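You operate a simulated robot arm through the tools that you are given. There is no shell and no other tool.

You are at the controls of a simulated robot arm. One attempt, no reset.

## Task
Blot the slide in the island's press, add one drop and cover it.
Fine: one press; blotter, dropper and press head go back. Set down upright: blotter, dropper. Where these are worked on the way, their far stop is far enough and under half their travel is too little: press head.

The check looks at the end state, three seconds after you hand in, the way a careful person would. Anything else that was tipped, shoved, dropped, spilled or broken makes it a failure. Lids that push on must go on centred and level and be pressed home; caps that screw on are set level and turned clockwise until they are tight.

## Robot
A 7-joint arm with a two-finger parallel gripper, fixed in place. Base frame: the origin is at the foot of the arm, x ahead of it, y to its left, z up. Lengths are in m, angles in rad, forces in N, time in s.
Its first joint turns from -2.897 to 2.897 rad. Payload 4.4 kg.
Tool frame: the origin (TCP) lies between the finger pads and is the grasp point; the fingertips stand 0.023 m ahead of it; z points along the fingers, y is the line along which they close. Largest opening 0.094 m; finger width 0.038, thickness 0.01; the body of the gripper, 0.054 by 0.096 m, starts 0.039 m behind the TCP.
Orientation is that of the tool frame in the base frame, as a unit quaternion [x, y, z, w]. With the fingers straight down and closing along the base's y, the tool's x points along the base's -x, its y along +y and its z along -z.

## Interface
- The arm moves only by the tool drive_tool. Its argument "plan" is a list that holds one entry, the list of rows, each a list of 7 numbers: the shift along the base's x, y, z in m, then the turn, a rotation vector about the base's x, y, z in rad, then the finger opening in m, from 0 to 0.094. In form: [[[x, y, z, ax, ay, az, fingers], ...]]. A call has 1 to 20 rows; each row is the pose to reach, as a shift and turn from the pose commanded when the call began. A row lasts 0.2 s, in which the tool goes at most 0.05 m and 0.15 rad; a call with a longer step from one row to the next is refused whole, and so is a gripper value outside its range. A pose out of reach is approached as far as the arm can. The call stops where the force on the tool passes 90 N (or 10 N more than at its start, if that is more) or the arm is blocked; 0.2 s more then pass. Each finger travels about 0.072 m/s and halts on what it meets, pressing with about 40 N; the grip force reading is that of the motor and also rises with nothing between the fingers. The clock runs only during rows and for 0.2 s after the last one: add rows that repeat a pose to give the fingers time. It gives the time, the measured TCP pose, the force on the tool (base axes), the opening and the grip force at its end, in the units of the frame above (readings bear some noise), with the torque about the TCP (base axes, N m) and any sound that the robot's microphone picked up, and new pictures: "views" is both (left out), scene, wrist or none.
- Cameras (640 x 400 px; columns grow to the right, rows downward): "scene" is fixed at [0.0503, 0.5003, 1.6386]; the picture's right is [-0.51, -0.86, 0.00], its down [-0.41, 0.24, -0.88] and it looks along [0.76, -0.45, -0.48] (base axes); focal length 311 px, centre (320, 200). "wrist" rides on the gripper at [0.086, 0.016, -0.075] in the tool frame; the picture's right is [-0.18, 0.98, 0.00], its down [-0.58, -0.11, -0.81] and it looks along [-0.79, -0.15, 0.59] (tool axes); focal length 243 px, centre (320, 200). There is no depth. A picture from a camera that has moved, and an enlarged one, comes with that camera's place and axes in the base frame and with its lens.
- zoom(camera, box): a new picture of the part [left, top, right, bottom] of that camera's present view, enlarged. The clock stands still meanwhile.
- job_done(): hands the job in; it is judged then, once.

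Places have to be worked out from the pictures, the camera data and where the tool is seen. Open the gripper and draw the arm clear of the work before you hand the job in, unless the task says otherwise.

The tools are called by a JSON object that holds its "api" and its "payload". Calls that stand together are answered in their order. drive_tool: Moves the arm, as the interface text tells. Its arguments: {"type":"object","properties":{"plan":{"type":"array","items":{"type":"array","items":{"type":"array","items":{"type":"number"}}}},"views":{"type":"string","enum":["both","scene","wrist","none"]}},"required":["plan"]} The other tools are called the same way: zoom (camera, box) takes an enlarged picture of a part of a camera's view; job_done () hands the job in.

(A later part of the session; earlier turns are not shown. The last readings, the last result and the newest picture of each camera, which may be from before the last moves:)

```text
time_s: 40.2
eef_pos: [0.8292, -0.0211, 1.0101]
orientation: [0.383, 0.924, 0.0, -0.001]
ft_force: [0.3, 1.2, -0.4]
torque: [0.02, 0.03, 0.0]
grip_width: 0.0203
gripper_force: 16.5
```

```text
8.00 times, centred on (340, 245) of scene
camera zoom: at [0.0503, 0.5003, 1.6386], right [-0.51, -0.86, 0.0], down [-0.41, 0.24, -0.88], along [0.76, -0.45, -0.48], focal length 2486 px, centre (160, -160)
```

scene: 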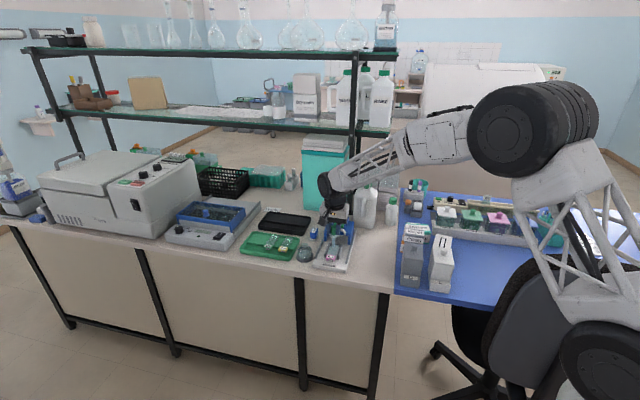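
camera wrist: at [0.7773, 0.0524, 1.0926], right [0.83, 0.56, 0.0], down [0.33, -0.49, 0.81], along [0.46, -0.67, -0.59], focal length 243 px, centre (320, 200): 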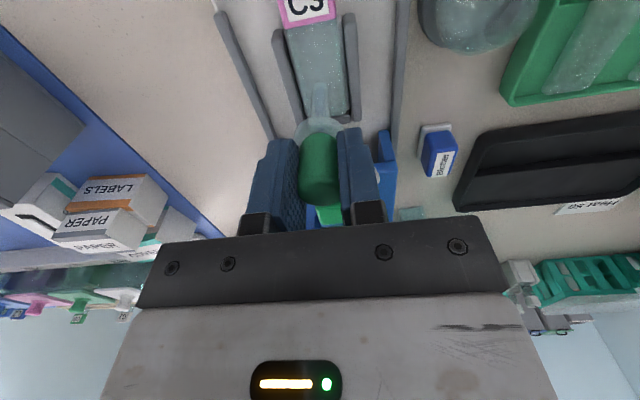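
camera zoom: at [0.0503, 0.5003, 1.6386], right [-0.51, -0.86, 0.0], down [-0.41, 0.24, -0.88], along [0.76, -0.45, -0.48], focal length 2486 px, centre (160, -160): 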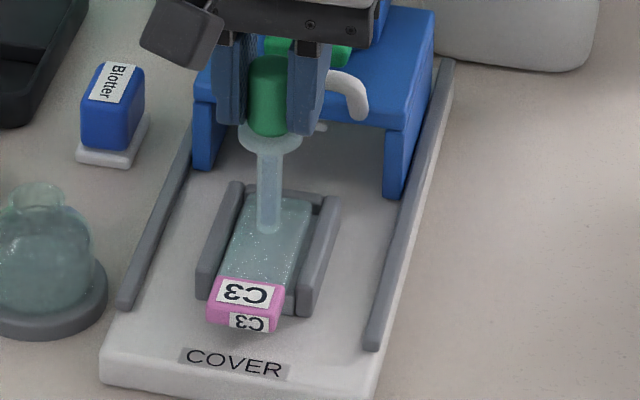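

The tip is just above the glass with no contact. I'll squeeze here, relax, then raise and look.

{"api": "drive_tool", "payload": {"plan": [[[0, 0, 0, 0, 0, 0, 0.014], [0, 0, 0, 0, 0, 0, 0.014], [0, 0, 0, 0, 0, 0, 0.014], [0, 0, 0.01, 0, 0, 0, 0.014], [0, 0, 0.028, 0, 0, 0, 0.014], [0, 0, 0.028, 0, 0, 0, 0.014]]], "views": "none"}}

{"api": "zoom", "payload": {"camera": "wrist", "box": [260, 10, 380, 110]}}

{"api": "zoom", "payload": {"camera": "scene", "box": [320, 220, 360, 270]}}

```text
time_s: 41.6
eef_pos: [0.8271, -0.0199, 1.036]
orientation: [0.383, 0.924, 0.0, 0.0]
ft_force: [-1.0, 0.0, -0.3]
torque: [0.01, 0.02, 0.0]
grip_width: 0.0182
gripper_force: 40.0
```

```text
4.00 times, centred on (320, 60) of wrist
camera zoom: at [0.7765, 0.0522, 1.1125], right [0.83, 0.56, 0.0], down [0.33, -0.49, 0.81], along [0.46, -0.67, -0.59], focal length 970 px, centre (320, 760)
```

zoom: 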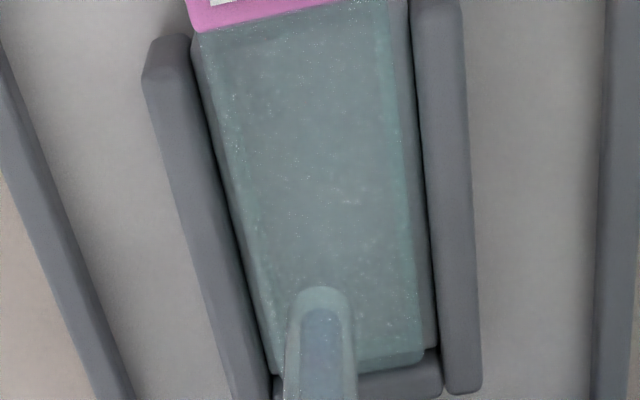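

```text
8.00 times, centred on (340, 245) of scene
camera zoom: at [0.0503, 0.5003, 1.6386], right [-0.51, -0.86, 0.0], down [-0.41, 0.24, -0.88], along [0.76, -0.45, -0.48], focal length 2486 px, centre (160, -160)
```

zoom: 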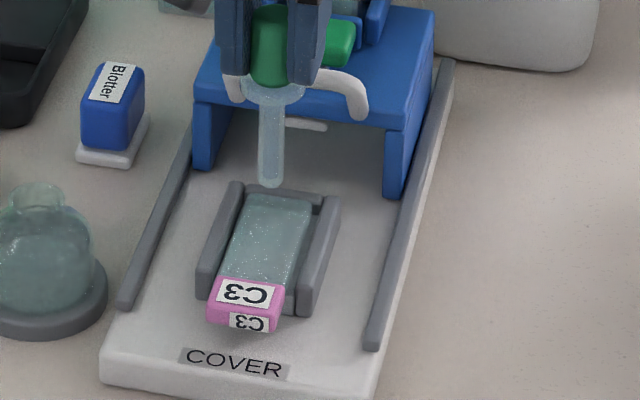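

It's still dry, so perhaps the tip has to touch the glass to let the drop go. I'll relax, lower again and make a very light touch in 1 mm steps.

{"api": "drive_tool", "payload": {"plan": [[[0, 0, 0, 0, 0, 0, 0.0187], [0, 0, -0.014, 0, 0, 0, 0.0187], [0, 0, -0.024, 0, 0, 0, 0.0187], [0, 0, -0.028, 0, 0, 0, 0.0187], [0, 0, -0.029, 0, 0, 0, 0.0187], [0, 0, -0.03, 0, 0, 0, 0.0187]]], "views": "none"}}

{"api": "zoom", "payload": {"camera": "wrist", "box": [260, 20, 380, 120]}}

```text
time_s: 43.0
eef_pos: [0.8283, -0.0208, 1.0075]
orientation: [0.383, 0.924, 0.001, 0.0]
ft_force: [0.9, 0.2, -0.6]
torque: [-0.01, -0.02, -0.01]
grip_width: 0.0205
gripper_force: 16.3
```

```text
4.00 times, centred on (320, 70) of wrist
camera zoom: at [0.7776, 0.0522, 1.0822], right [0.83, 0.56, 0.0], down [0.33, -0.49, 0.81], along [0.46, -0.67, -0.59], focal length 970 px, centre (320, 720)
```

zoom: 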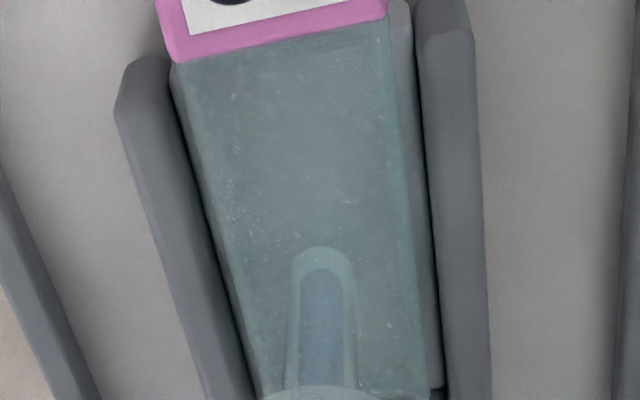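

{"api": "drive_tool", "payload": {"plan": [[[0, 0, -0.001, 0, 0, 0, 0.0187], [0, 0, -0.002, 0, 0, 0, 0.0187], [0, 0, -0.002, 0, 0, 0, 0.0187]]], "views": "none"}}

{"api": "zoom", "payload": {"camera": "scene", "box": [320, 220, 360, 270]}}

```text
time_s: 43.8
eef_pos: [0.8303, -0.0209, 1.0051]
orientation: [0.383, 0.924, 0.0, 0.001]
ft_force: [1.1, 0.4, 2.8]
torque: [-0.04, -0.08, 0.02]
grip_width: 0.0198
gripper_force: 39.8
```

```text
8.00 times, centred on (340, 245) of scene
camera zoom: at [0.0503, 0.5003, 1.6386], right [-0.51, -0.86, 0.0], down [-0.41, 0.24, -0.88], along [0.76, -0.45, -0.48], focal length 2486 px, centre (160, -160)
```

zoom: 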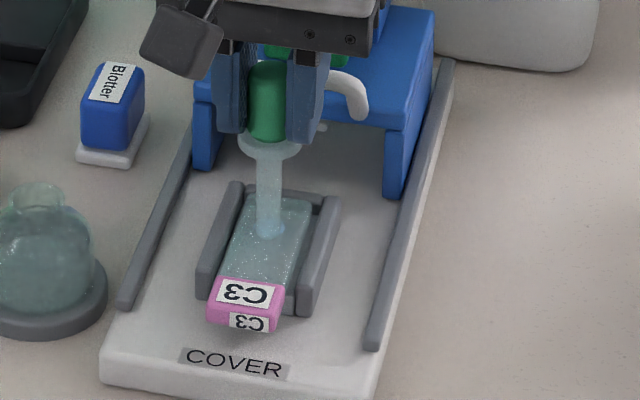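

There's contact at about 2.8 N, and a small drop seems to have appeared at the tip while the pipette column turned clear. I'll raise straight up and look.

{"api": "drive_tool", "payload": {"plan": [[[0, 0, 0.005, 0, 0, 0, 0.0187], [0, 0, 0.02, 0, 0, 0, 0.0187], [0, 0, 0.045, 0, 0, 0, 0.0187], [0, 0, 0.06, 0, 0, 0, 0.0187], [0, 0, 0.06, 0, 0, 0, 0.0187]]], "views": "both"}}

{"api": "zoom", "payload": {"camera": "wrist", "box": [240, 0, 400, 120]}}

{"api": "zoom", "payload": {"camera": "scene", "box": [315, 200, 365, 270]}}

```text
time_s: 45.0
eef_pos: [0.8286, -0.0206, 1.0655]
orientation: [0.382, 0.924, 0.001, 0.0]
ft_force: [-0.8, -0.1, -0.4]
torque: [0.0, 0.02, 0.04]
grip_width: 0.0202
gripper_force: 24.2
camera wrist: at [0.7774, 0.0522, 1.1404], right [0.83, 0.56, 0.0], down [0.33, -0.49, 0.81], along [0.46, -0.67, -0.59], focal length 243 px, centre (320, 200)
```

scene: 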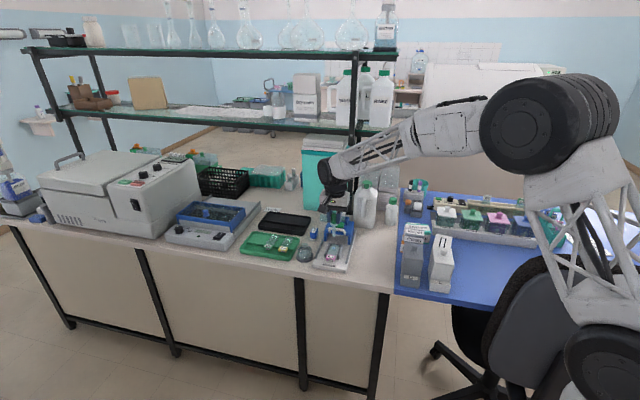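
wrist: 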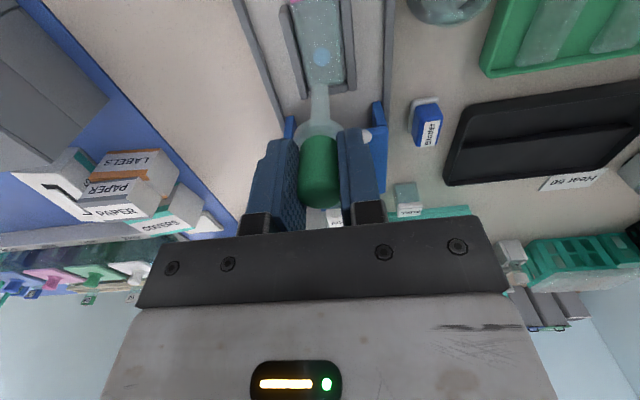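

```text
3.33 times, centred on (320, 60) of wrist
camera zoom: at [0.7774, 0.0522, 1.1404], right [0.83, 0.56, 0.0], down [0.33, -0.49, 0.81], along [0.46, -0.67, -0.59], focal length 809 px, centre (320, 667)
```

zoom: 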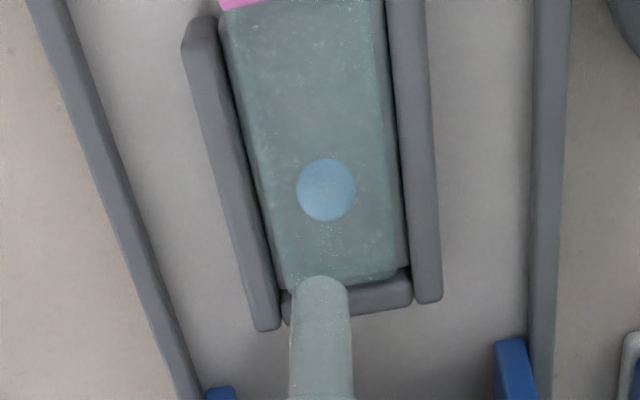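

```text
5.71 times, centred on (340, 235) of scene
camera zoom: at [0.0503, 0.5003, 1.6386], right [-0.51, -0.86, 0.0], down [-0.41, 0.24, -0.88], along [0.76, -0.45, -0.48], focal length 1776 px, centre (206, 0)
```

zoom: 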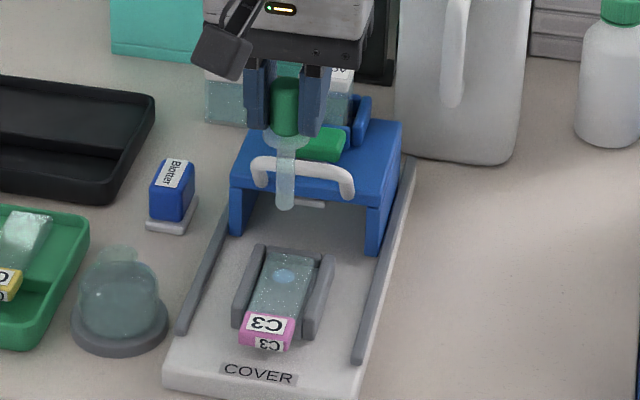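

One drop now sits on the slide and the pipette is empty. I'll carry the dropper back to a hover above its bottle and check alignment with the mouth.

{"api": "drive_tool", "payload": {"plan": [[[0, 0, 0.011, 0, 0, 0, 0.0187], [0.012, 0.018, 0.011, 0, 0, 0, 0.0187], [0.03, 0.045, 0.011, 0, 0, 0, 0.0187], [0.048, 0.072, 0.011, 0, 0, 0, 0.0187], [0.0601, 0.0913, 0.011, 0, 0, 0, 0.0187], [0.0601, 0.0913, 0.011, 0, 0, 0, 0.0187], [0.0601, 0.0913, 0.011, 0, 0, 0, 0.0187]]], "views": "wrist"}}

{"api": "zoom", "payload": {"camera": "wrist", "box": [220, 0, 420, 150]}}

{"api": "zoom", "payload": {"camera": "scene", "box": [280, 190, 330, 265]}}

```text
time_s: 46.6
eef_pos: [0.889, 0.0703, 1.0774]
orientation: [0.383, 0.924, 0.0, 0.0]
ft_force: [-0.5, -0.1, -0.1]
torque: [0.04, -0.02, -0.01]
grip_width: 0.0198
gripper_force: 40.1
camera wrist: at [0.8378, 0.1435, 1.1526], right [0.83, 0.56, 0.0], down [0.33, -0.49, 0.81], along [0.46, -0.67, -0.59], focal length 243 px, centre (320, 200)
```

wrist: 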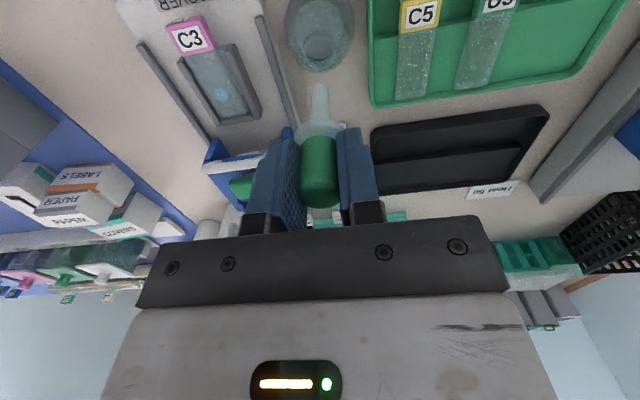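

```text
2.67 times, centred on (320, 75) of wrist
camera zoom: at [0.8378, 0.1435, 1.1526], right [0.83, 0.56, 0.0], down [0.33, -0.49, 0.81], along [0.46, -0.67, -0.59], focal length 647 px, centre (320, 533)
```

zoom: 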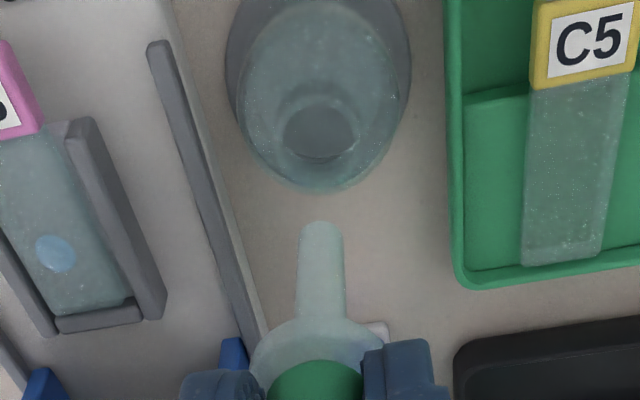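

```text
5.33 times, centred on (305, 228) of scene
camera zoom: at [0.0503, 0.5003, 1.6386], right [-0.51, -0.86, 0.0], down [-0.41, 0.24, -0.88], along [0.76, -0.45, -0.48], focal length 1657 px, centre (400, 53)
```

zoom: 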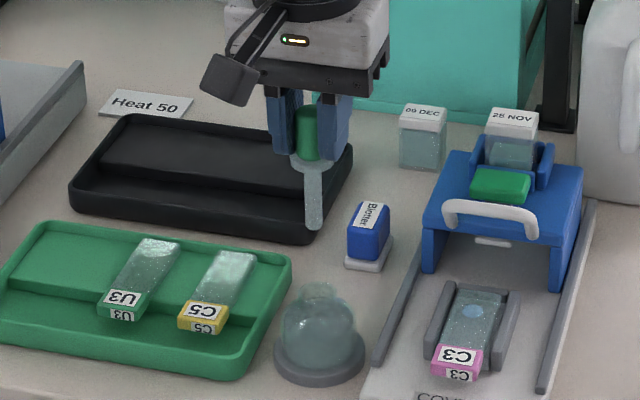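

The mouth lines up just as it did when I lifted. I'll lower the pipette back in, stopping a few millimetres short of seated.

{"api": "drive_tool", "payload": {"plan": [[[0, 0, -0.015, 0, 0, 0, 0.0187], [0, 0, -0.03, 0, 0, 0, 0.0187], [0, 0, -0.045, 0, 0, 0, 0.0187], [0, 0, -0.06, 0, 0, 0, 0.0187], [0, 0, -0.075, 0, 0, 0, 0.0187], [0, 0, -0.09, 0, 0, 0, 0.0187], [0, 0, -0.1, 0, 0, 0, 0.0187], [0, 0, -0.1, 0, 0, 0, 0.0187]]], "views": "both"}}

{"api": "zoom", "payload": {"camera": "wrist", "box": [220, 40, 420, 200]}}

{"api": "zoom", "payload": {"camera": "scene", "box": [285, 210, 325, 265]}}

```text
time_s: 48.4
eef_pos: [0.8901, 0.0706, 0.9788]
orientation: [0.383, 0.924, 0.0, 0.001]
ft_force: [0.1, 0.4, -0.4]
torque: [0.01, -0.02, 0.01]
grip_width: 0.0203
gripper_force: 1.5
camera wrist: at [0.8385, 0.1433, 1.0521], right [0.83, 0.56, 0.0], down [0.33, -0.49, 0.81], along [0.46, -0.67, -0.59], focal length 243 px, centre (320, 200)
```

scene: 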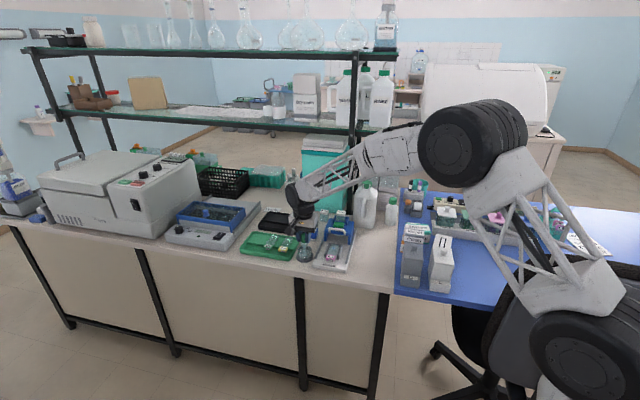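
wrist: 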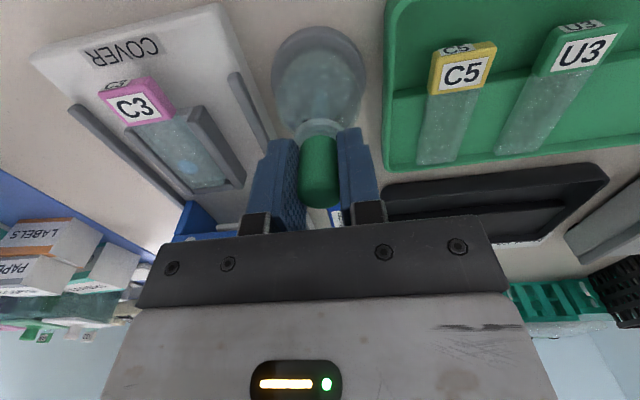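

```text
2.50 times, centred on (320, 120) of wrist
camera zoom: at [0.8385, 0.1433, 1.0521], right [0.83, 0.56, 0.0], down [0.33, -0.49, 0.81], along [0.46, -0.67, -0.59], focal length 606 px, centre (320, 400)
```

zoom: 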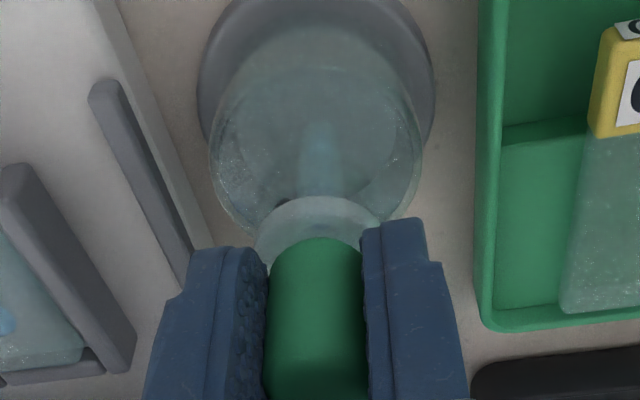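

```text
7.27 times, centred on (305, 238) of scene
camera zoom: at [0.0503, 0.5003, 1.6386], right [-0.51, -0.86, 0.0], down [-0.41, 0.24, -0.88], along [0.76, -0.45, -0.48], focal length 2260 px, centre (429, -73)
```

zoom: 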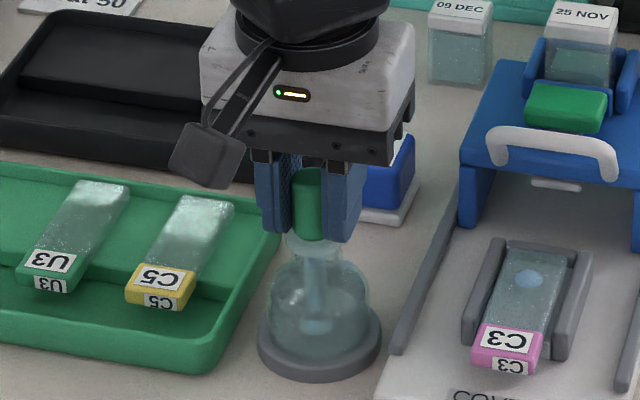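

The pipette is inside the bottle and about 5 mm from seated. I'll lower gently until it seats.

{"api": "drive_tool", "payload": {"plan": [[[0, 0, -0.002, 0, 0, 0, 0.0187], [0, 0, -0.004, 0, 0, 0, 0.0187], [0, 0, -0.005, 0, 0, 0, 0.0187], [0, 0, -0.005, 0, 0, 0, 0.0187]]], "views": "none"}}

```text
time_s: 49.4
eef_pos: [0.89, 0.0706, 0.9727]
orientation: [0.382, 0.924, 0.0, 0.0]
ft_force: [1.0, -0.7, -0.5]
torque: [0.01, 0.01, 0.0]
grip_width: 0.0205
gripper_force: 16.7
```

{"api": "drive_tool", "payload": {"plan": [[[0, 0, -0.001, 0, 0, 0, 0.0187], [0, 0, -0.002, 0, 0, 0, 0.0187], [0, 0, -0.002, 0, 0, 0, 0.0187]]], "views": "none"}}

{"api": "zoom", "payload": {"camera": "scene", "box": [285, 210, 325, 265]}}

```text
time_s: 50.2
eef_pos: [0.8892, 0.0706, 0.9696]
orientation: [0.382, 0.924, 0.0, 0.0]
ft_force: [-0.2, -0.8, 1.5]
torque: [-0.01, -0.06, 0.02]
grip_width: 0.0204
gripper_force: 1.9
```

```text
7.27 times, centred on (305, 238) of scene
camera zoom: at [0.0503, 0.5003, 1.6386], right [-0.51, -0.86, 0.0], down [-0.41, 0.24, -0.88], along [0.76, -0.45, -0.48], focal length 2260 px, centre (429, -73)
```

zoom: 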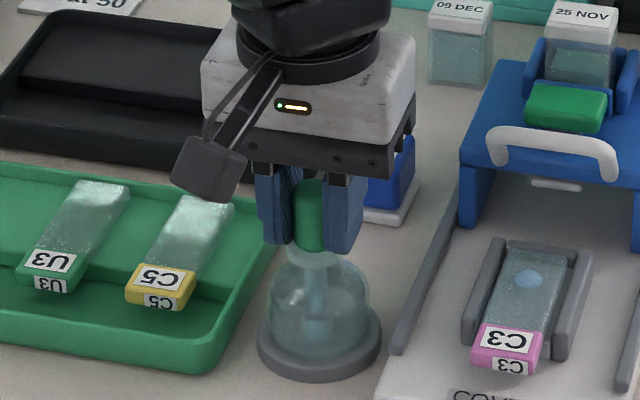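

Light contact shows and it looks seated. I'll open the fingers slowly and lift straight up clear of the bulb.

{"api": "drive_tool", "payload": {"plan": [[[0, 0, 0, 0, 0, 0, 0.021], [0, 0, 0, 0, 0, 0, 0.024], [0, 0, 0, 0, 0, 0, 0.03], [0, 0, 0, 0, 0, 0, 0.04], [0, 0, 0, 0, 0, 0, 0.05], [0, 0, 0.03, 0, 0, 0, 0.05], [0, 0, 0.07, 0, 0, 0, 0.05], [0, 0, 0.1, 0, 0, 0, 0.05]]], "views": "both"}}

{"api": "zoom", "payload": {"camera": "scene", "box": [285, 215, 325, 265]}}

{"api": "zoom", "payload": {"camera": "wrist", "box": [240, 0, 400, 120]}}

```text
time_s: 52.0
eef_pos: [0.8901, 0.0719, 1.0702]
orientation: [0.383, 0.924, 0.0, 0.0]
ft_force: [-0.4, -0.3, -0.7]
torque: [0.02, 0.01, 0.0]
grip_width: 0.0498
gripper_force: 0.1
camera wrist: at [0.8388, 0.1446, 1.145], right [0.83, 0.56, 0.0], down [0.34, -0.49, 0.81], along [0.45, -0.67, -0.59], focal length 243 px, centre (320, 200)
```

scene: 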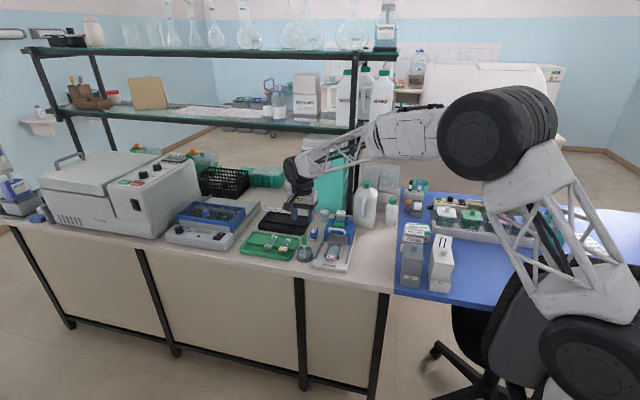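
wrist: 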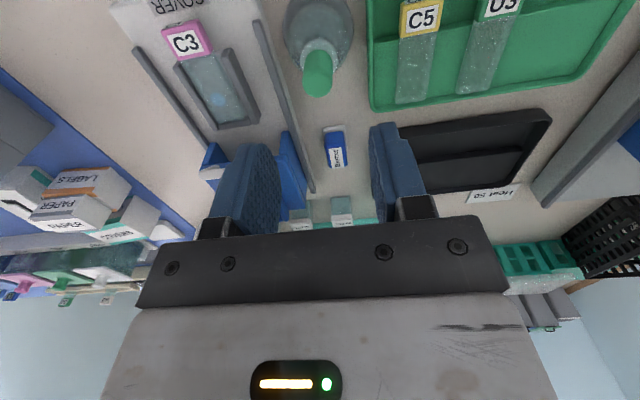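

```text
8.00 times, centred on (305, 240) of scene
camera zoom: at [0.0503, 0.5003, 1.6386], right [-0.51, -0.86, 0.0], down [-0.41, 0.24, -0.88], along [0.76, -0.45, -0.48], focal length 2486 px, centre (440, -120)
```

zoom: 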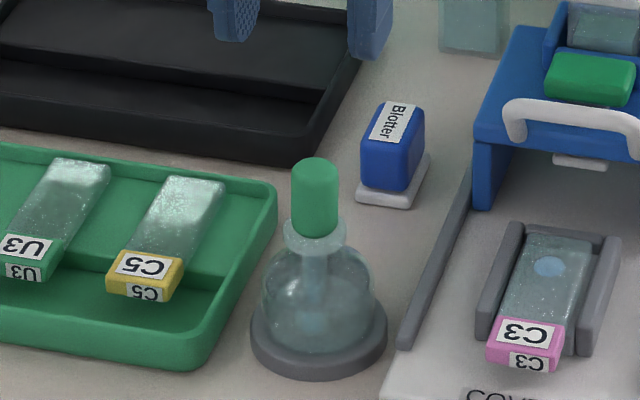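

```text
3.33 times, centred on (320, 60) of wrist
camera zoom: at [0.8388, 0.1446, 1.145], right [0.83, 0.56, 0.0], down [0.34, -0.49, 0.81], along [0.45, -0.67, -0.59], focal length 809 px, centre (320, 667)
```

zoom: 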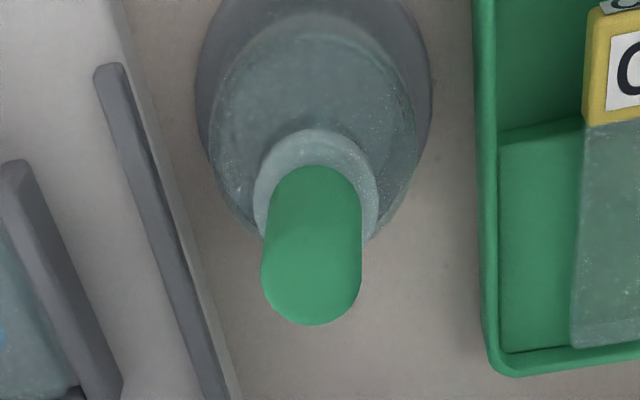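

The dropper is back upright and the drop is still on the slide. Now I'll move to look at the press carriage and its handle from the front.

{"api": "drive_tool", "payload": {"plan": [[[-0.02, 0.0, 0.02, 0, 0, 0, 0.06], [-0.05, -0.01, 0.02, 0, 0, 0, 0.07], [-0.08, -0.02, 0.01, 0, 0, 0, 0.09], [-0.1, -0.03, 0, 0, 0, 0, 0.094], [-0.115, -0.036, -0.01, 0, 0, 0, 0.094], [-0.115, -0.036, -0.01, 0, 0, 0, 0.094]]], "views": "wrist"}}

{"api": "zoom", "payload": {"camera": "wrist", "box": [250, 30, 410, 220]}}

{"api": "zoom", "payload": {"camera": "wrist", "box": [290, 90, 390, 190]}}

{"api": "zoom", "payload": {"camera": "scene", "box": [320, 205, 370, 255]}}

```text
time_s: 53.4
eef_pos: [0.774, 0.035, 1.0593]
orientation: [0.383, 0.924, 0.0, 0.0]
ft_force: [0.4, 0.0, 0.2]
torque: [0.0, -0.02, -0.02]
grip_width: 0.0939
gripper_force: 0.1
camera wrist: at [0.7226, 0.1074, 1.1338], right [0.83, 0.56, 0.0], down [0.33, -0.49, 0.81], along [0.46, -0.67, -0.59], focal length 243 px, centre (320, 200)
```

wrist: 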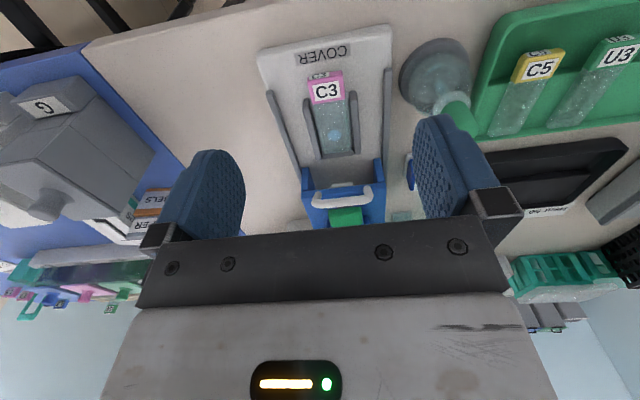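

```text
2.11 times, centred on (330, 125) of wrist
camera zoom: at [0.7226, 0.1074, 1.1338], right [0.83, 0.56, 0.0], down [0.33, -0.49, 0.81], along [0.46, -0.67, -0.59], focal length 511 px, centre (299, 358)
```

zoom: 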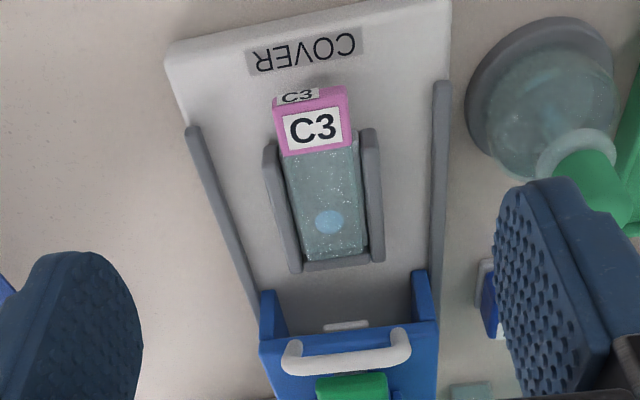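

```text
4.00 times, centred on (340, 140) of wrist
camera zoom: at [0.7226, 0.1074, 1.1338], right [0.83, 0.56, 0.0], down [0.33, -0.49, 0.81], along [0.46, -0.67, -0.59], focal length 970 px, centre (240, 440)
```

zoom: 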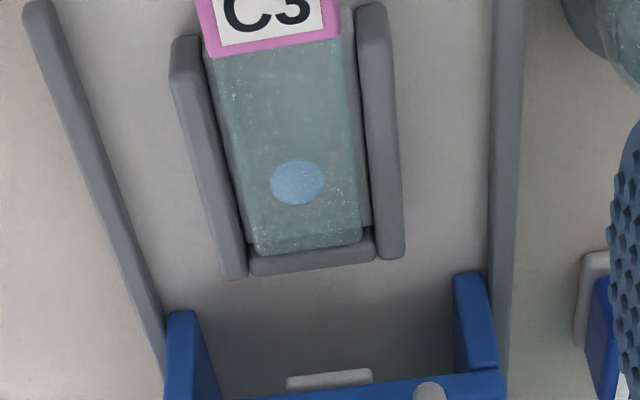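

```text
8.00 times, centred on (345, 230) of scene
camera zoom: at [0.0503, 0.5003, 1.6386], right [-0.51, -0.86, 0.0], down [-0.41, 0.24, -0.88], along [0.76, -0.45, -0.48], focal length 2486 px, centre (120, -40)
```

zoom: 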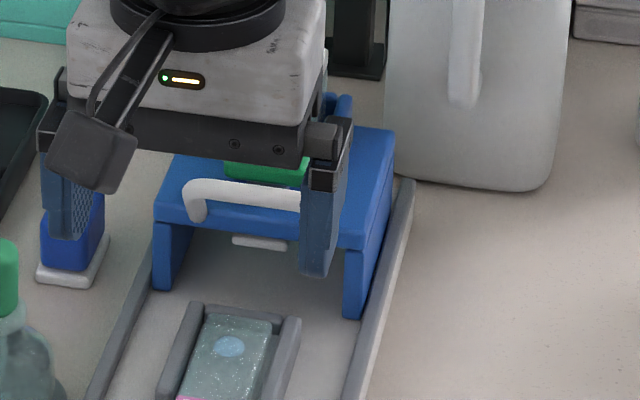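

The handle arch stands about 20 mm above the deck, about 62 mm wide along the closing direction, with its bar near (0.871, -0.063, 0.970). I'll hover over it with the fingers wide and check alignment.

{"api": "drive_tool", "payload": {"plan": [[[0.02, -0.02, 0.01, 0, 0, 0, 0.09], [0.05, -0.05, 0.015, 0, 0, 0, 0.085], [0.08, -0.08, 0.015, 0, 0, 0, 0.082], [0.098, -0.099, 0.01, 0, 0, 0, 0.082], [0.098, -0.099, -0.01, 0, 0, 0, 0.082], [0.098, -0.099, -0.01, 0, 0, 0, 0.082]]], "views": "wrist"}}

{"api": "zoom", "payload": {"camera": "wrist", "box": [220, 30, 420, 220]}}

{"api": "zoom", "payload": {"camera": "scene", "box": [310, 195, 380, 255]}}

```text
time_s: 54.8
eef_pos: [0.8719, -0.0636, 1.0489]
orientation: [0.383, 0.924, 0.0, 0.0]
ft_force: [-0.5, -0.1, -0.4]
torque: [0.0, 0.02, 0.0]
grip_width: 0.082
gripper_force: 0.1
camera wrist: at [0.8214, 0.0096, 1.1237], right [0.83, 0.56, 0.0], down [0.33, -0.49, 0.81], along [0.46, -0.67, -0.59], focal length 243 px, centre (320, 200)
```

wrist: 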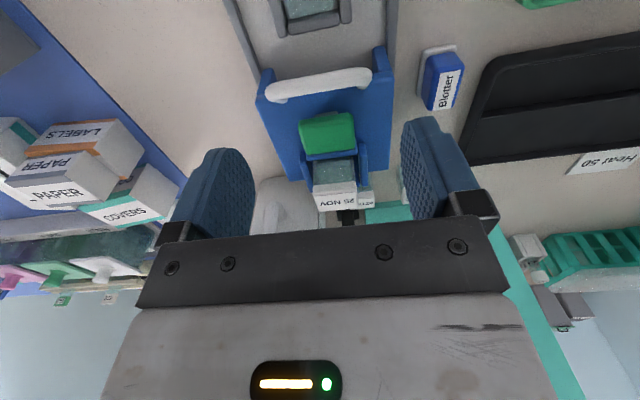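

```text
2.11 times, centred on (320, 125) of wrist
camera zoom: at [0.8214, 0.0096, 1.1237], right [0.83, 0.56, 0.0], down [0.33, -0.49, 0.81], along [0.46, -0.67, -0.59], focal length 511 px, centre (320, 358)
```

zoom: 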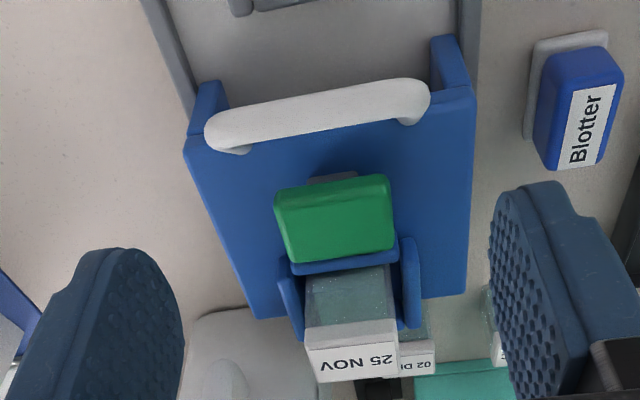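

```text
6.67 times, centred on (345, 225) of scene
camera zoom: at [0.0503, 0.5003, 1.6386], right [-0.51, -0.86, 0.0], down [-0.41, 0.24, -0.88], along [0.76, -0.45, -0.48], focal length 2072 px, centre (153, 33)
```

zoom: 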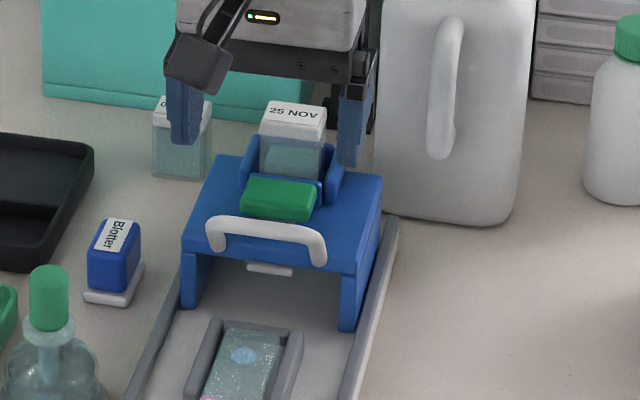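

The handle spans about 72 mm and is centred on the tool, with the bar about 4 mm toward the front. I'll shift slightly and lower so the fingertips straddle the arch just above the deck.

{"api": "drive_tool", "payload": {"plan": [[[-0.0044, 0.0029, -0.02, 0, 0, 0, 0.086], [-0.0044, 0.0029, -0.045, 0, 0, 0, 0.086], [-0.0044, 0.0029, -0.062, 0, 0, 0, 0.086], [-0.0044, 0.0029, -0.062, 0, 0, 0, 0.086]]], "views": "both"}}

{"api": "zoom", "payload": {"camera": "wrist", "box": [200, 70, 440, 240]}}

{"api": "zoom", "payload": {"camera": "scene", "box": [315, 205, 375, 255]}}

```text
time_s: 55.8
eef_pos: [0.8676, -0.0613, 0.9873]
orientation: [0.382, 0.924, 0.0, 0.0]
ft_force: [-0.4, -0.2, -0.1]
torque: [0.0, -0.01, -0.02]
grip_width: 0.0859
gripper_force: 0.1
camera wrist: at [0.8156, 0.0117, 1.0611], right [0.83, 0.56, 0.0], down [0.33, -0.49, 0.81], along [0.46, -0.67, -0.59], focal length 243 px, centre (320, 200)
```

scene: 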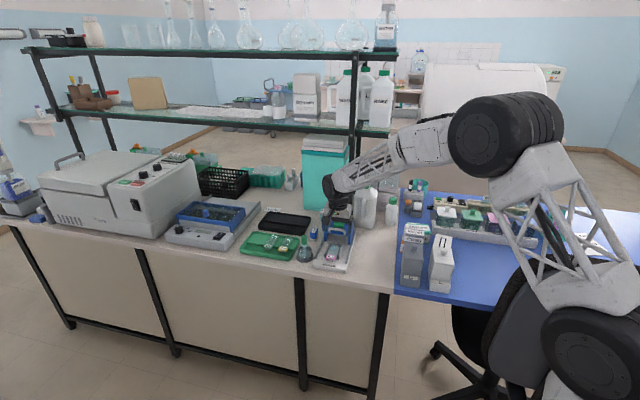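
wrist: 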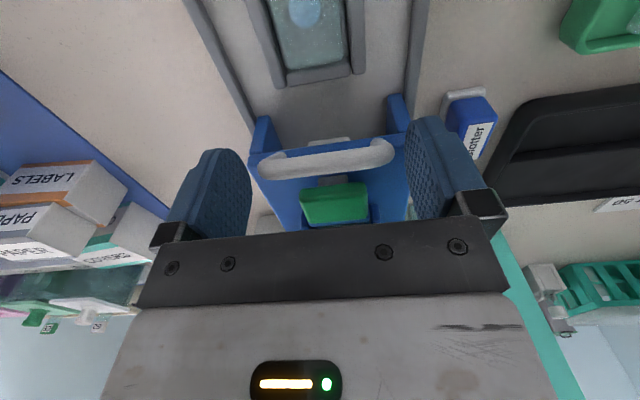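

```text
2.35 times, centred on (320, 155) of wrist
camera zoom: at [0.8156, 0.0117, 1.0611], right [0.83, 0.56, 0.0], down [0.33, -0.49, 0.81], along [0.46, -0.67, -0.59], focal length 571 px, centre (320, 306)
```

zoom: 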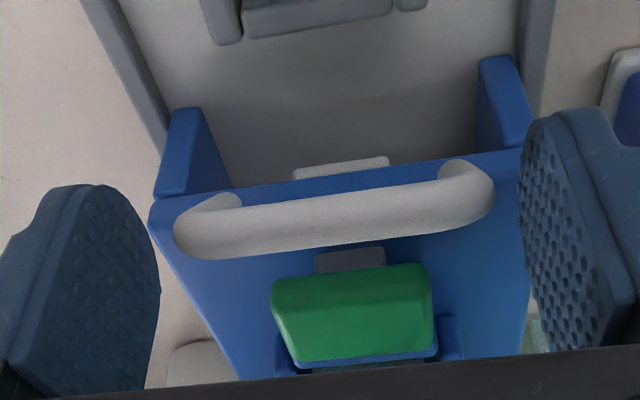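

```text
8.00 times, centred on (345, 230) of scene
camera zoom: at [0.0503, 0.5003, 1.6386], right [-0.51, -0.86, 0.0], down [-0.41, 0.24, -0.88], along [0.76, -0.45, -0.48], focal length 2486 px, centre (120, -40)
```

zoom: 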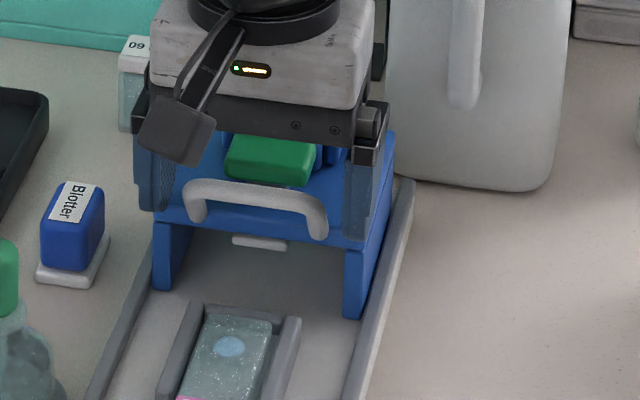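

The arch is centred between the fingers. I'll lower 7 mm more and close on the handle's ends.

{"api": "drive_tool", "payload": {"plan": [[[0, 0, -0.004, 0, 0, 0, 0.086], [0, 0, -0.007, 0, 0, 0, 0.084], [0, 0, -0.007, 0, 0, 0, 0.076], [0, 0, -0.007, 0, 0, 0, 0.07], [0, 0, -0.007, 0, 0, 0, 0.066], [0, 0, -0.007, 0, 0, 0, 0.066]]], "views": "wrist"}}

{"api": "zoom", "payload": {"camera": "wrist", "box": [200, 70, 440, 240]}}

{"api": "zoom", "payload": {"camera": "scene", "box": [315, 205, 375, 255]}}

```text
time_s: 57.2
eef_pos: [0.8681, -0.0606, 0.9804]
orientation: [0.382, 0.924, 0.0, 0.0]
ft_force: [8.9, 10.6, -2.2]
torque: [0.18, -0.14, 0.19]
grip_width: 0.0721
gripper_force: 6.8
camera wrist: at [0.8161, 0.0119, 1.0543], right [0.83, 0.56, 0.0], down [0.33, -0.49, 0.81], along [0.46, -0.67, -0.59], focal length 243 px, centre (320, 200)
```

wrist: 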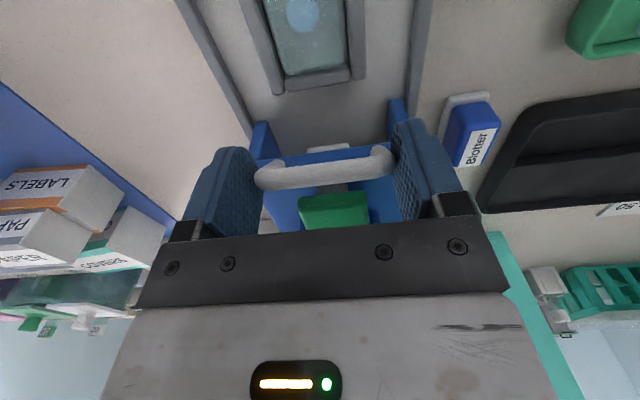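

```text
2.35 times, centred on (320, 155) of wrist
camera zoom: at [0.8161, 0.0119, 1.0543], right [0.83, 0.56, 0.0], down [0.33, -0.49, 0.81], along [0.46, -0.67, -0.59], focal length 571 px, centre (320, 306)
```

zoom: 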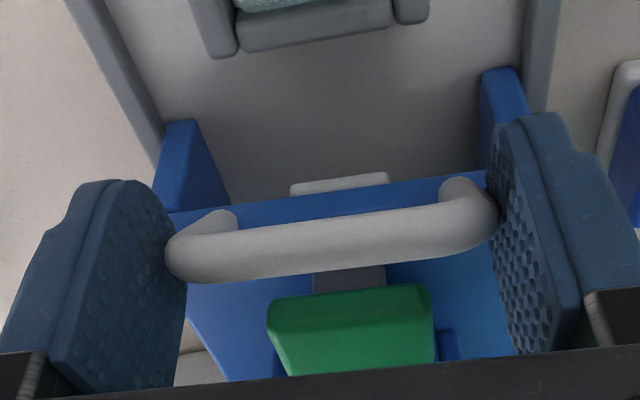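

```text
8.00 times, centred on (345, 230) of scene
camera zoom: at [0.0503, 0.5003, 1.6386], right [-0.51, -0.86, 0.0], down [-0.41, 0.24, -0.88], along [0.76, -0.45, -0.48], focal length 2486 px, centre (120, -40)
```

zoom: 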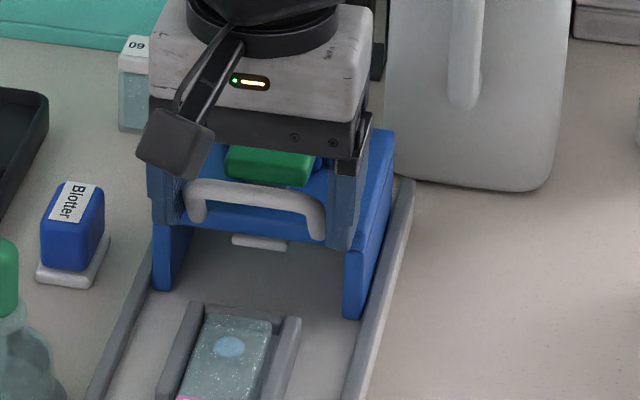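

The right finger is touching first, giving about 14 N sideways. I'll shift about 1 mm that way to centre the grip and close more.

{"api": "drive_tool", "payload": {"plan": [[[0.0008, 0.0008, 0, 0, 0, 0, 0.07], [0.0008, 0.0008, 0, 0, 0, 0, 0.066], [0.0008, 0.0008, 0, 0, 0, 0, 0.066]]], "views": "none"}}

```text
time_s: 58.0
eef_pos: [0.8687, -0.061, 0.9789]
orientation: [0.383, 0.924, -0.001, 0.0]
ft_force: [7.8, 8.6, -4.4]
torque: [0.09, -0.02, 0.13]
grip_width: 0.0708
gripper_force: 5.3
```

{"api": "drive_tool", "payload": {"plan": [[[0.001, 0.001, 0, 0, 0, 0, 0.066], [0.001, 0.001, 0, 0, 0, 0, 0.064], [0.001, 0.001, 0, 0, 0, 0, 0.064]]], "views": "none"}}

{"api": "zoom", "payload": {"camera": "wrist", "box": [200, 70, 440, 240]}}

```text
time_s: 58.8
eef_pos: [0.8692, -0.0605, 0.98]
orientation: [0.383, 0.924, -0.002, 0.0]
ft_force: [-21.2, -11.9, 1.6]
torque: [0.02, 0.37, 0.12]
grip_width: 0.0691
gripper_force: 44.7
```

```text
2.35 times, centred on (320, 155) of wrist
camera zoom: at [0.8176, 0.0124, 1.055], right [0.83, 0.56, 0.0], down [0.33, -0.49, 0.81], along [0.45, -0.67, -0.59], focal length 571 px, centre (320, 306)
```

zoom: 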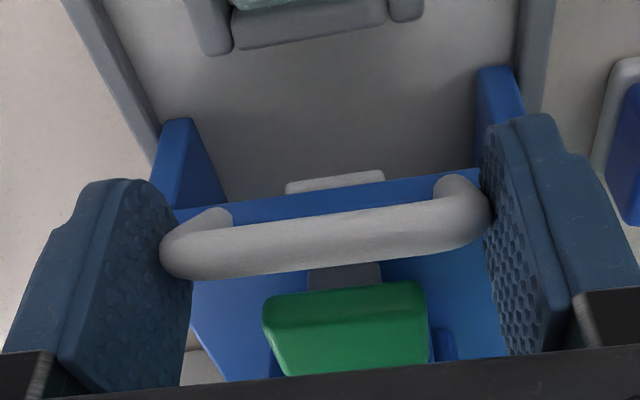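

Both fingers now grip at 69 mm and about 40 N, with some sideways load. I'll ease back about 0.8 mm to centre it.

{"api": "drive_tool", "payload": {"plan": [[[-0.0006, -0.0006, 0, 0, 0, 0, 0.064], [-0.0006, -0.0006, 0, 0, 0, 0, 0.064]]], "views": "none"}}

```text
time_s: 59.4
eef_pos: [0.8674, -0.0604, 0.9789]
orientation: [0.383, 0.924, 0.0, 0.0]
ft_force: [-24.7, -10.7, 4.5]
torque: [0.11, 0.44, -0.26]
grip_width: 0.0692
gripper_force: 45.6
```

{"api": "drive_tool", "payload": {"plan": [[[-0.0014, -0.0004, 0, 0, 0, 0, 0.064], [-0.0014, -0.0004, 0, 0, 0, 0, 0.064]]], "views": "none"}}

```text
time_s: 60.0
eef_pos: [0.8686, -0.06, 0.981]
orientation: [0.383, 0.924, 0.001, 0.001]
ft_force: [6.4, 5.2, -6.6]
torque: [0.52, -1.44, 0.11]
grip_width: 0.069
gripper_force: 44.6
```

The lateral load is small now and the grip is firm. I'll pull the carriage 10 mm toward the front and check that it slides.

{"api": "drive_tool", "payload": {"plan": [[[-0.0035, 0.0035, 0, 0, 0, 0, 0.064], [-0.007, 0.007, 0, 0, 0, 0, 0.064], [-0.007, 0.007, 0, 0, 0, 0, 0.064]]], "views": "both"}}

{"api": "zoom", "payload": {"camera": "wrist", "box": [200, 70, 440, 240]}}

{"api": "zoom", "payload": {"camera": "scene", "box": [315, 205, 375, 270]}}

```text
time_s: 60.8
eef_pos: [0.8627, -0.052, 0.9803]
orientation: [0.383, 0.924, 0.0, 0.0]
ft_force: [7.0, 6.7, -2.4]
torque: [0.4, -0.42, 0.61]
grip_width: 0.0692
gripper_force: 45.2
camera wrist: at [0.8097, 0.02, 1.055], right [0.83, 0.56, 0.0], down [0.33, -0.49, 0.81], along [0.46, -0.67, -0.59], focal length 243 px, centre (320, 200)
```

scene: 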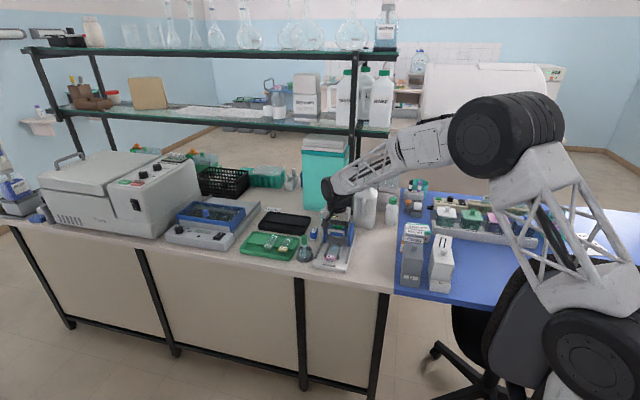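
wrist: 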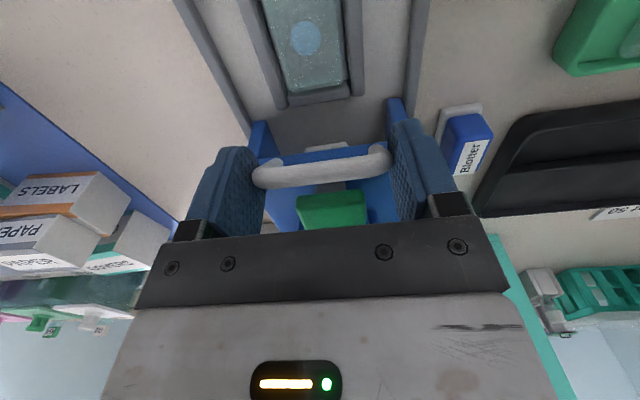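

```text
2.35 times, centred on (320, 155) of wrist
camera zoom: at [0.8097, 0.02, 1.055], right [0.83, 0.56, 0.0], down [0.33, -0.49, 0.81], along [0.46, -0.67, -0.59], focal length 571 px, centre (320, 306)
```

zoom: 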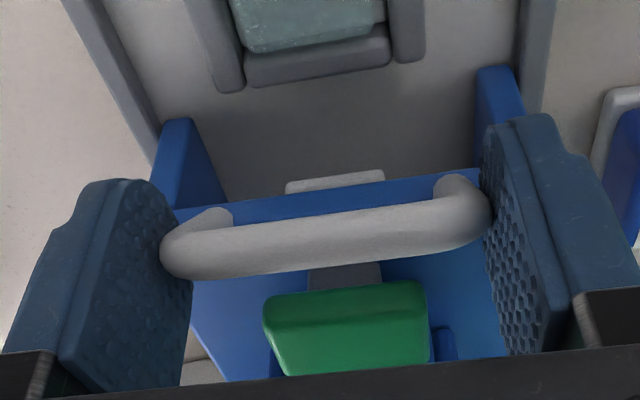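

```text
6.15 times, centred on (345, 238) of scene
camera zoom: at [0.0503, 0.5003, 1.6386], right [-0.51, -0.86, 0.0], down [-0.41, 0.24, -0.88], along [0.76, -0.45, -0.48], focal length 1912 px, centre (166, -31)
```

zoom: 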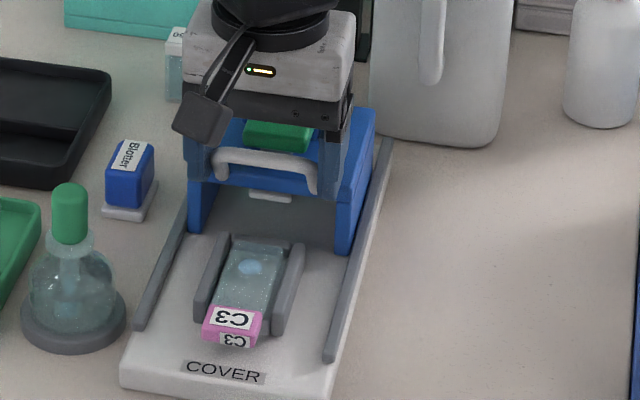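

The carriage slides freely with the handle held. I'll continue pulling about 55 mm and then check.

{"api": "drive_tool", "payload": {"plan": [[[-0.007, 0.007, 0, 0, 0, 0, 0.064], [-0.014, 0.014, 0, 0, 0, 0, 0.064], [-0.021, 0.021, 0, 0, 0, 0, 0.064], [-0.028, 0.028, 0, 0, 0, 0, 0.064], [-0.035, 0.035, 0, 0, 0, 0, 0.064], [-0.039, 0.039, 0, 0, 0, 0, 0.064], [-0.039, 0.039, 0, 0, 0, 0, 0.064]]], "views": "both"}}

{"api": "zoom", "payload": {"camera": "wrist", "box": [200, 50, 440, 240]}}

{"api": "zoom", "payload": {"camera": "scene", "box": [315, 205, 375, 280]}}

```text
time_s: 62.4
eef_pos: [0.8222, -0.0148, 0.9812]
orientation: [0.382, 0.924, -0.001, 0.0]
ft_force: [35.4, 35.3, -16.3]
torque: [0.9, -1.02, 0.49]
grip_width: 0.0691
gripper_force: 44.8
camera wrist: at [0.7708, 0.0587, 1.0551], right [0.82, 0.57, 0.0], down [0.33, -0.49, 0.81], along [0.46, -0.67, -0.59], focal length 243 px, centre (320, 200)
```

scene: 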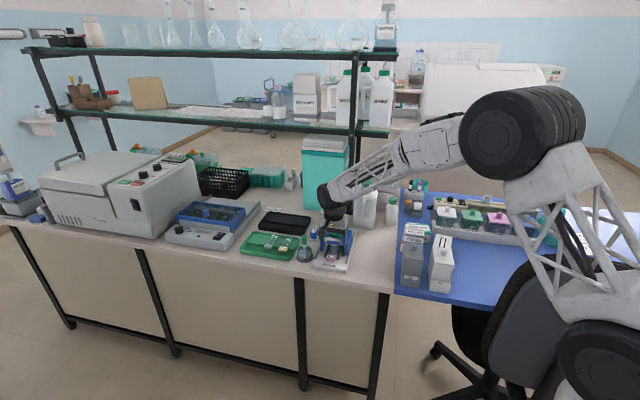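
wrist: 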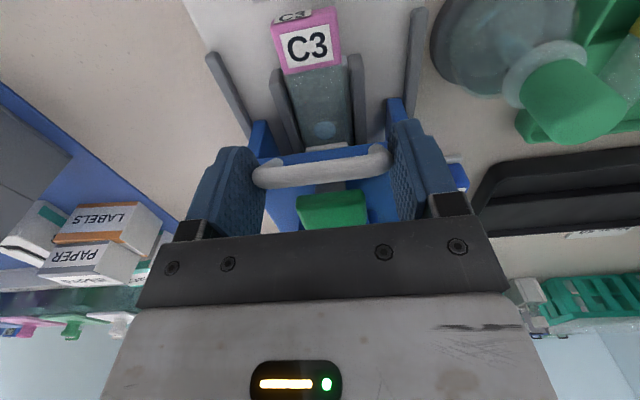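

```text
2.11 times, centred on (320, 145) of wrist
camera zoom: at [0.7708, 0.0587, 1.0551], right [0.82, 0.57, 0.0], down [0.33, -0.49, 0.81], along [0.46, -0.67, -0.59], focal length 511 px, centre (320, 316)
```

zoom: 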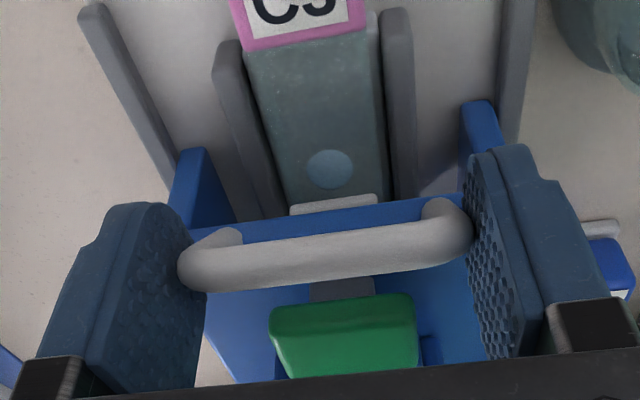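

```text
5.33 times, centred on (345, 242) of scene
camera zoom: at [0.0503, 0.5003, 1.6386], right [-0.51, -0.86, 0.0], down [-0.41, 0.24, -0.88], along [0.76, -0.45, -0.48], focal length 1657 px, centre (187, -27)
```

zoom: 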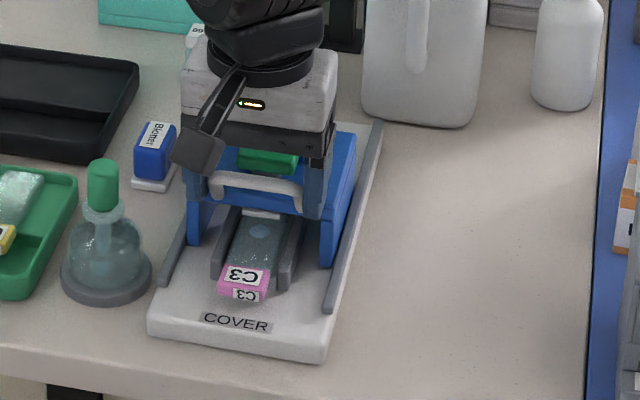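

The carriage slid about 65 mm so far, but about 50 N of sideways load built up because the rail axis is slightly off my pull line. I'll correct about 1.7 mm sideways before pulling further.

{"api": "drive_tool", "payload": {"plan": [[[0.0006, 0.0006, -0.0002, 0, 0, 0, 0.064], [0.0012, 0.0012, -0.0004, 0, 0, 0, 0.064], [0.0012, 0.0012, -0.0004, 0, 0, 0, 0.064]]], "views": "none"}}

```text
time_s: 63.2
eef_pos: [0.8223, -0.0129, 0.9806]
orientation: [0.383, 0.924, 0.001, -0.001]
ft_force: [6.5, 3.8, 1.6]
torque: [0.19, -0.59, 0.65]
grip_width: 0.0691
gripper_force: 44.7
```

The side load is down to about 7 N. I'll continue pulling along the corrected axis in small steps.

{"api": "drive_tool", "payload": {"plan": [[[-0.0041, 0.0044, 0, 0, 0, 0, 0.064], [-0.0082, 0.0088, 0, 0, 0, 0, 0.064], [-0.0096, 0.0102, 0, 0, 0, 0, 0.064], [-0.0096, 0.0102, 0, 0, 0, 0, 0.064]]], "views": "none"}}

{"api": "zoom", "payload": {"camera": "scene", "box": [315, 205, 375, 280]}}

```text
time_s: 64.2
eef_pos: [0.812, -0.0033, 0.9803]
orientation: [0.382, 0.924, 0.0, 0.001]
ft_force: [-21.4, -19.8, 16.6]
torque: [-0.27, 0.62, 0.0]
grip_width: 0.0692
gripper_force: 45.3
```

```text
5.33 times, centred on (345, 242) of scene
camera zoom: at [0.0503, 0.5003, 1.6386], right [-0.51, -0.86, 0.0], down [-0.41, 0.24, -0.88], along [0.76, -0.45, -0.48], focal length 1657 px, centre (187, -27)
```

zoom: 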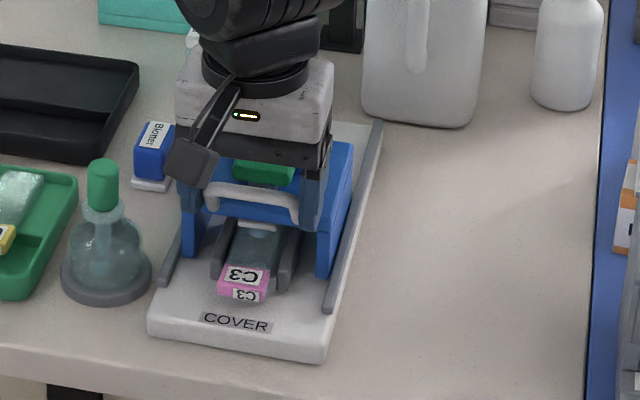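

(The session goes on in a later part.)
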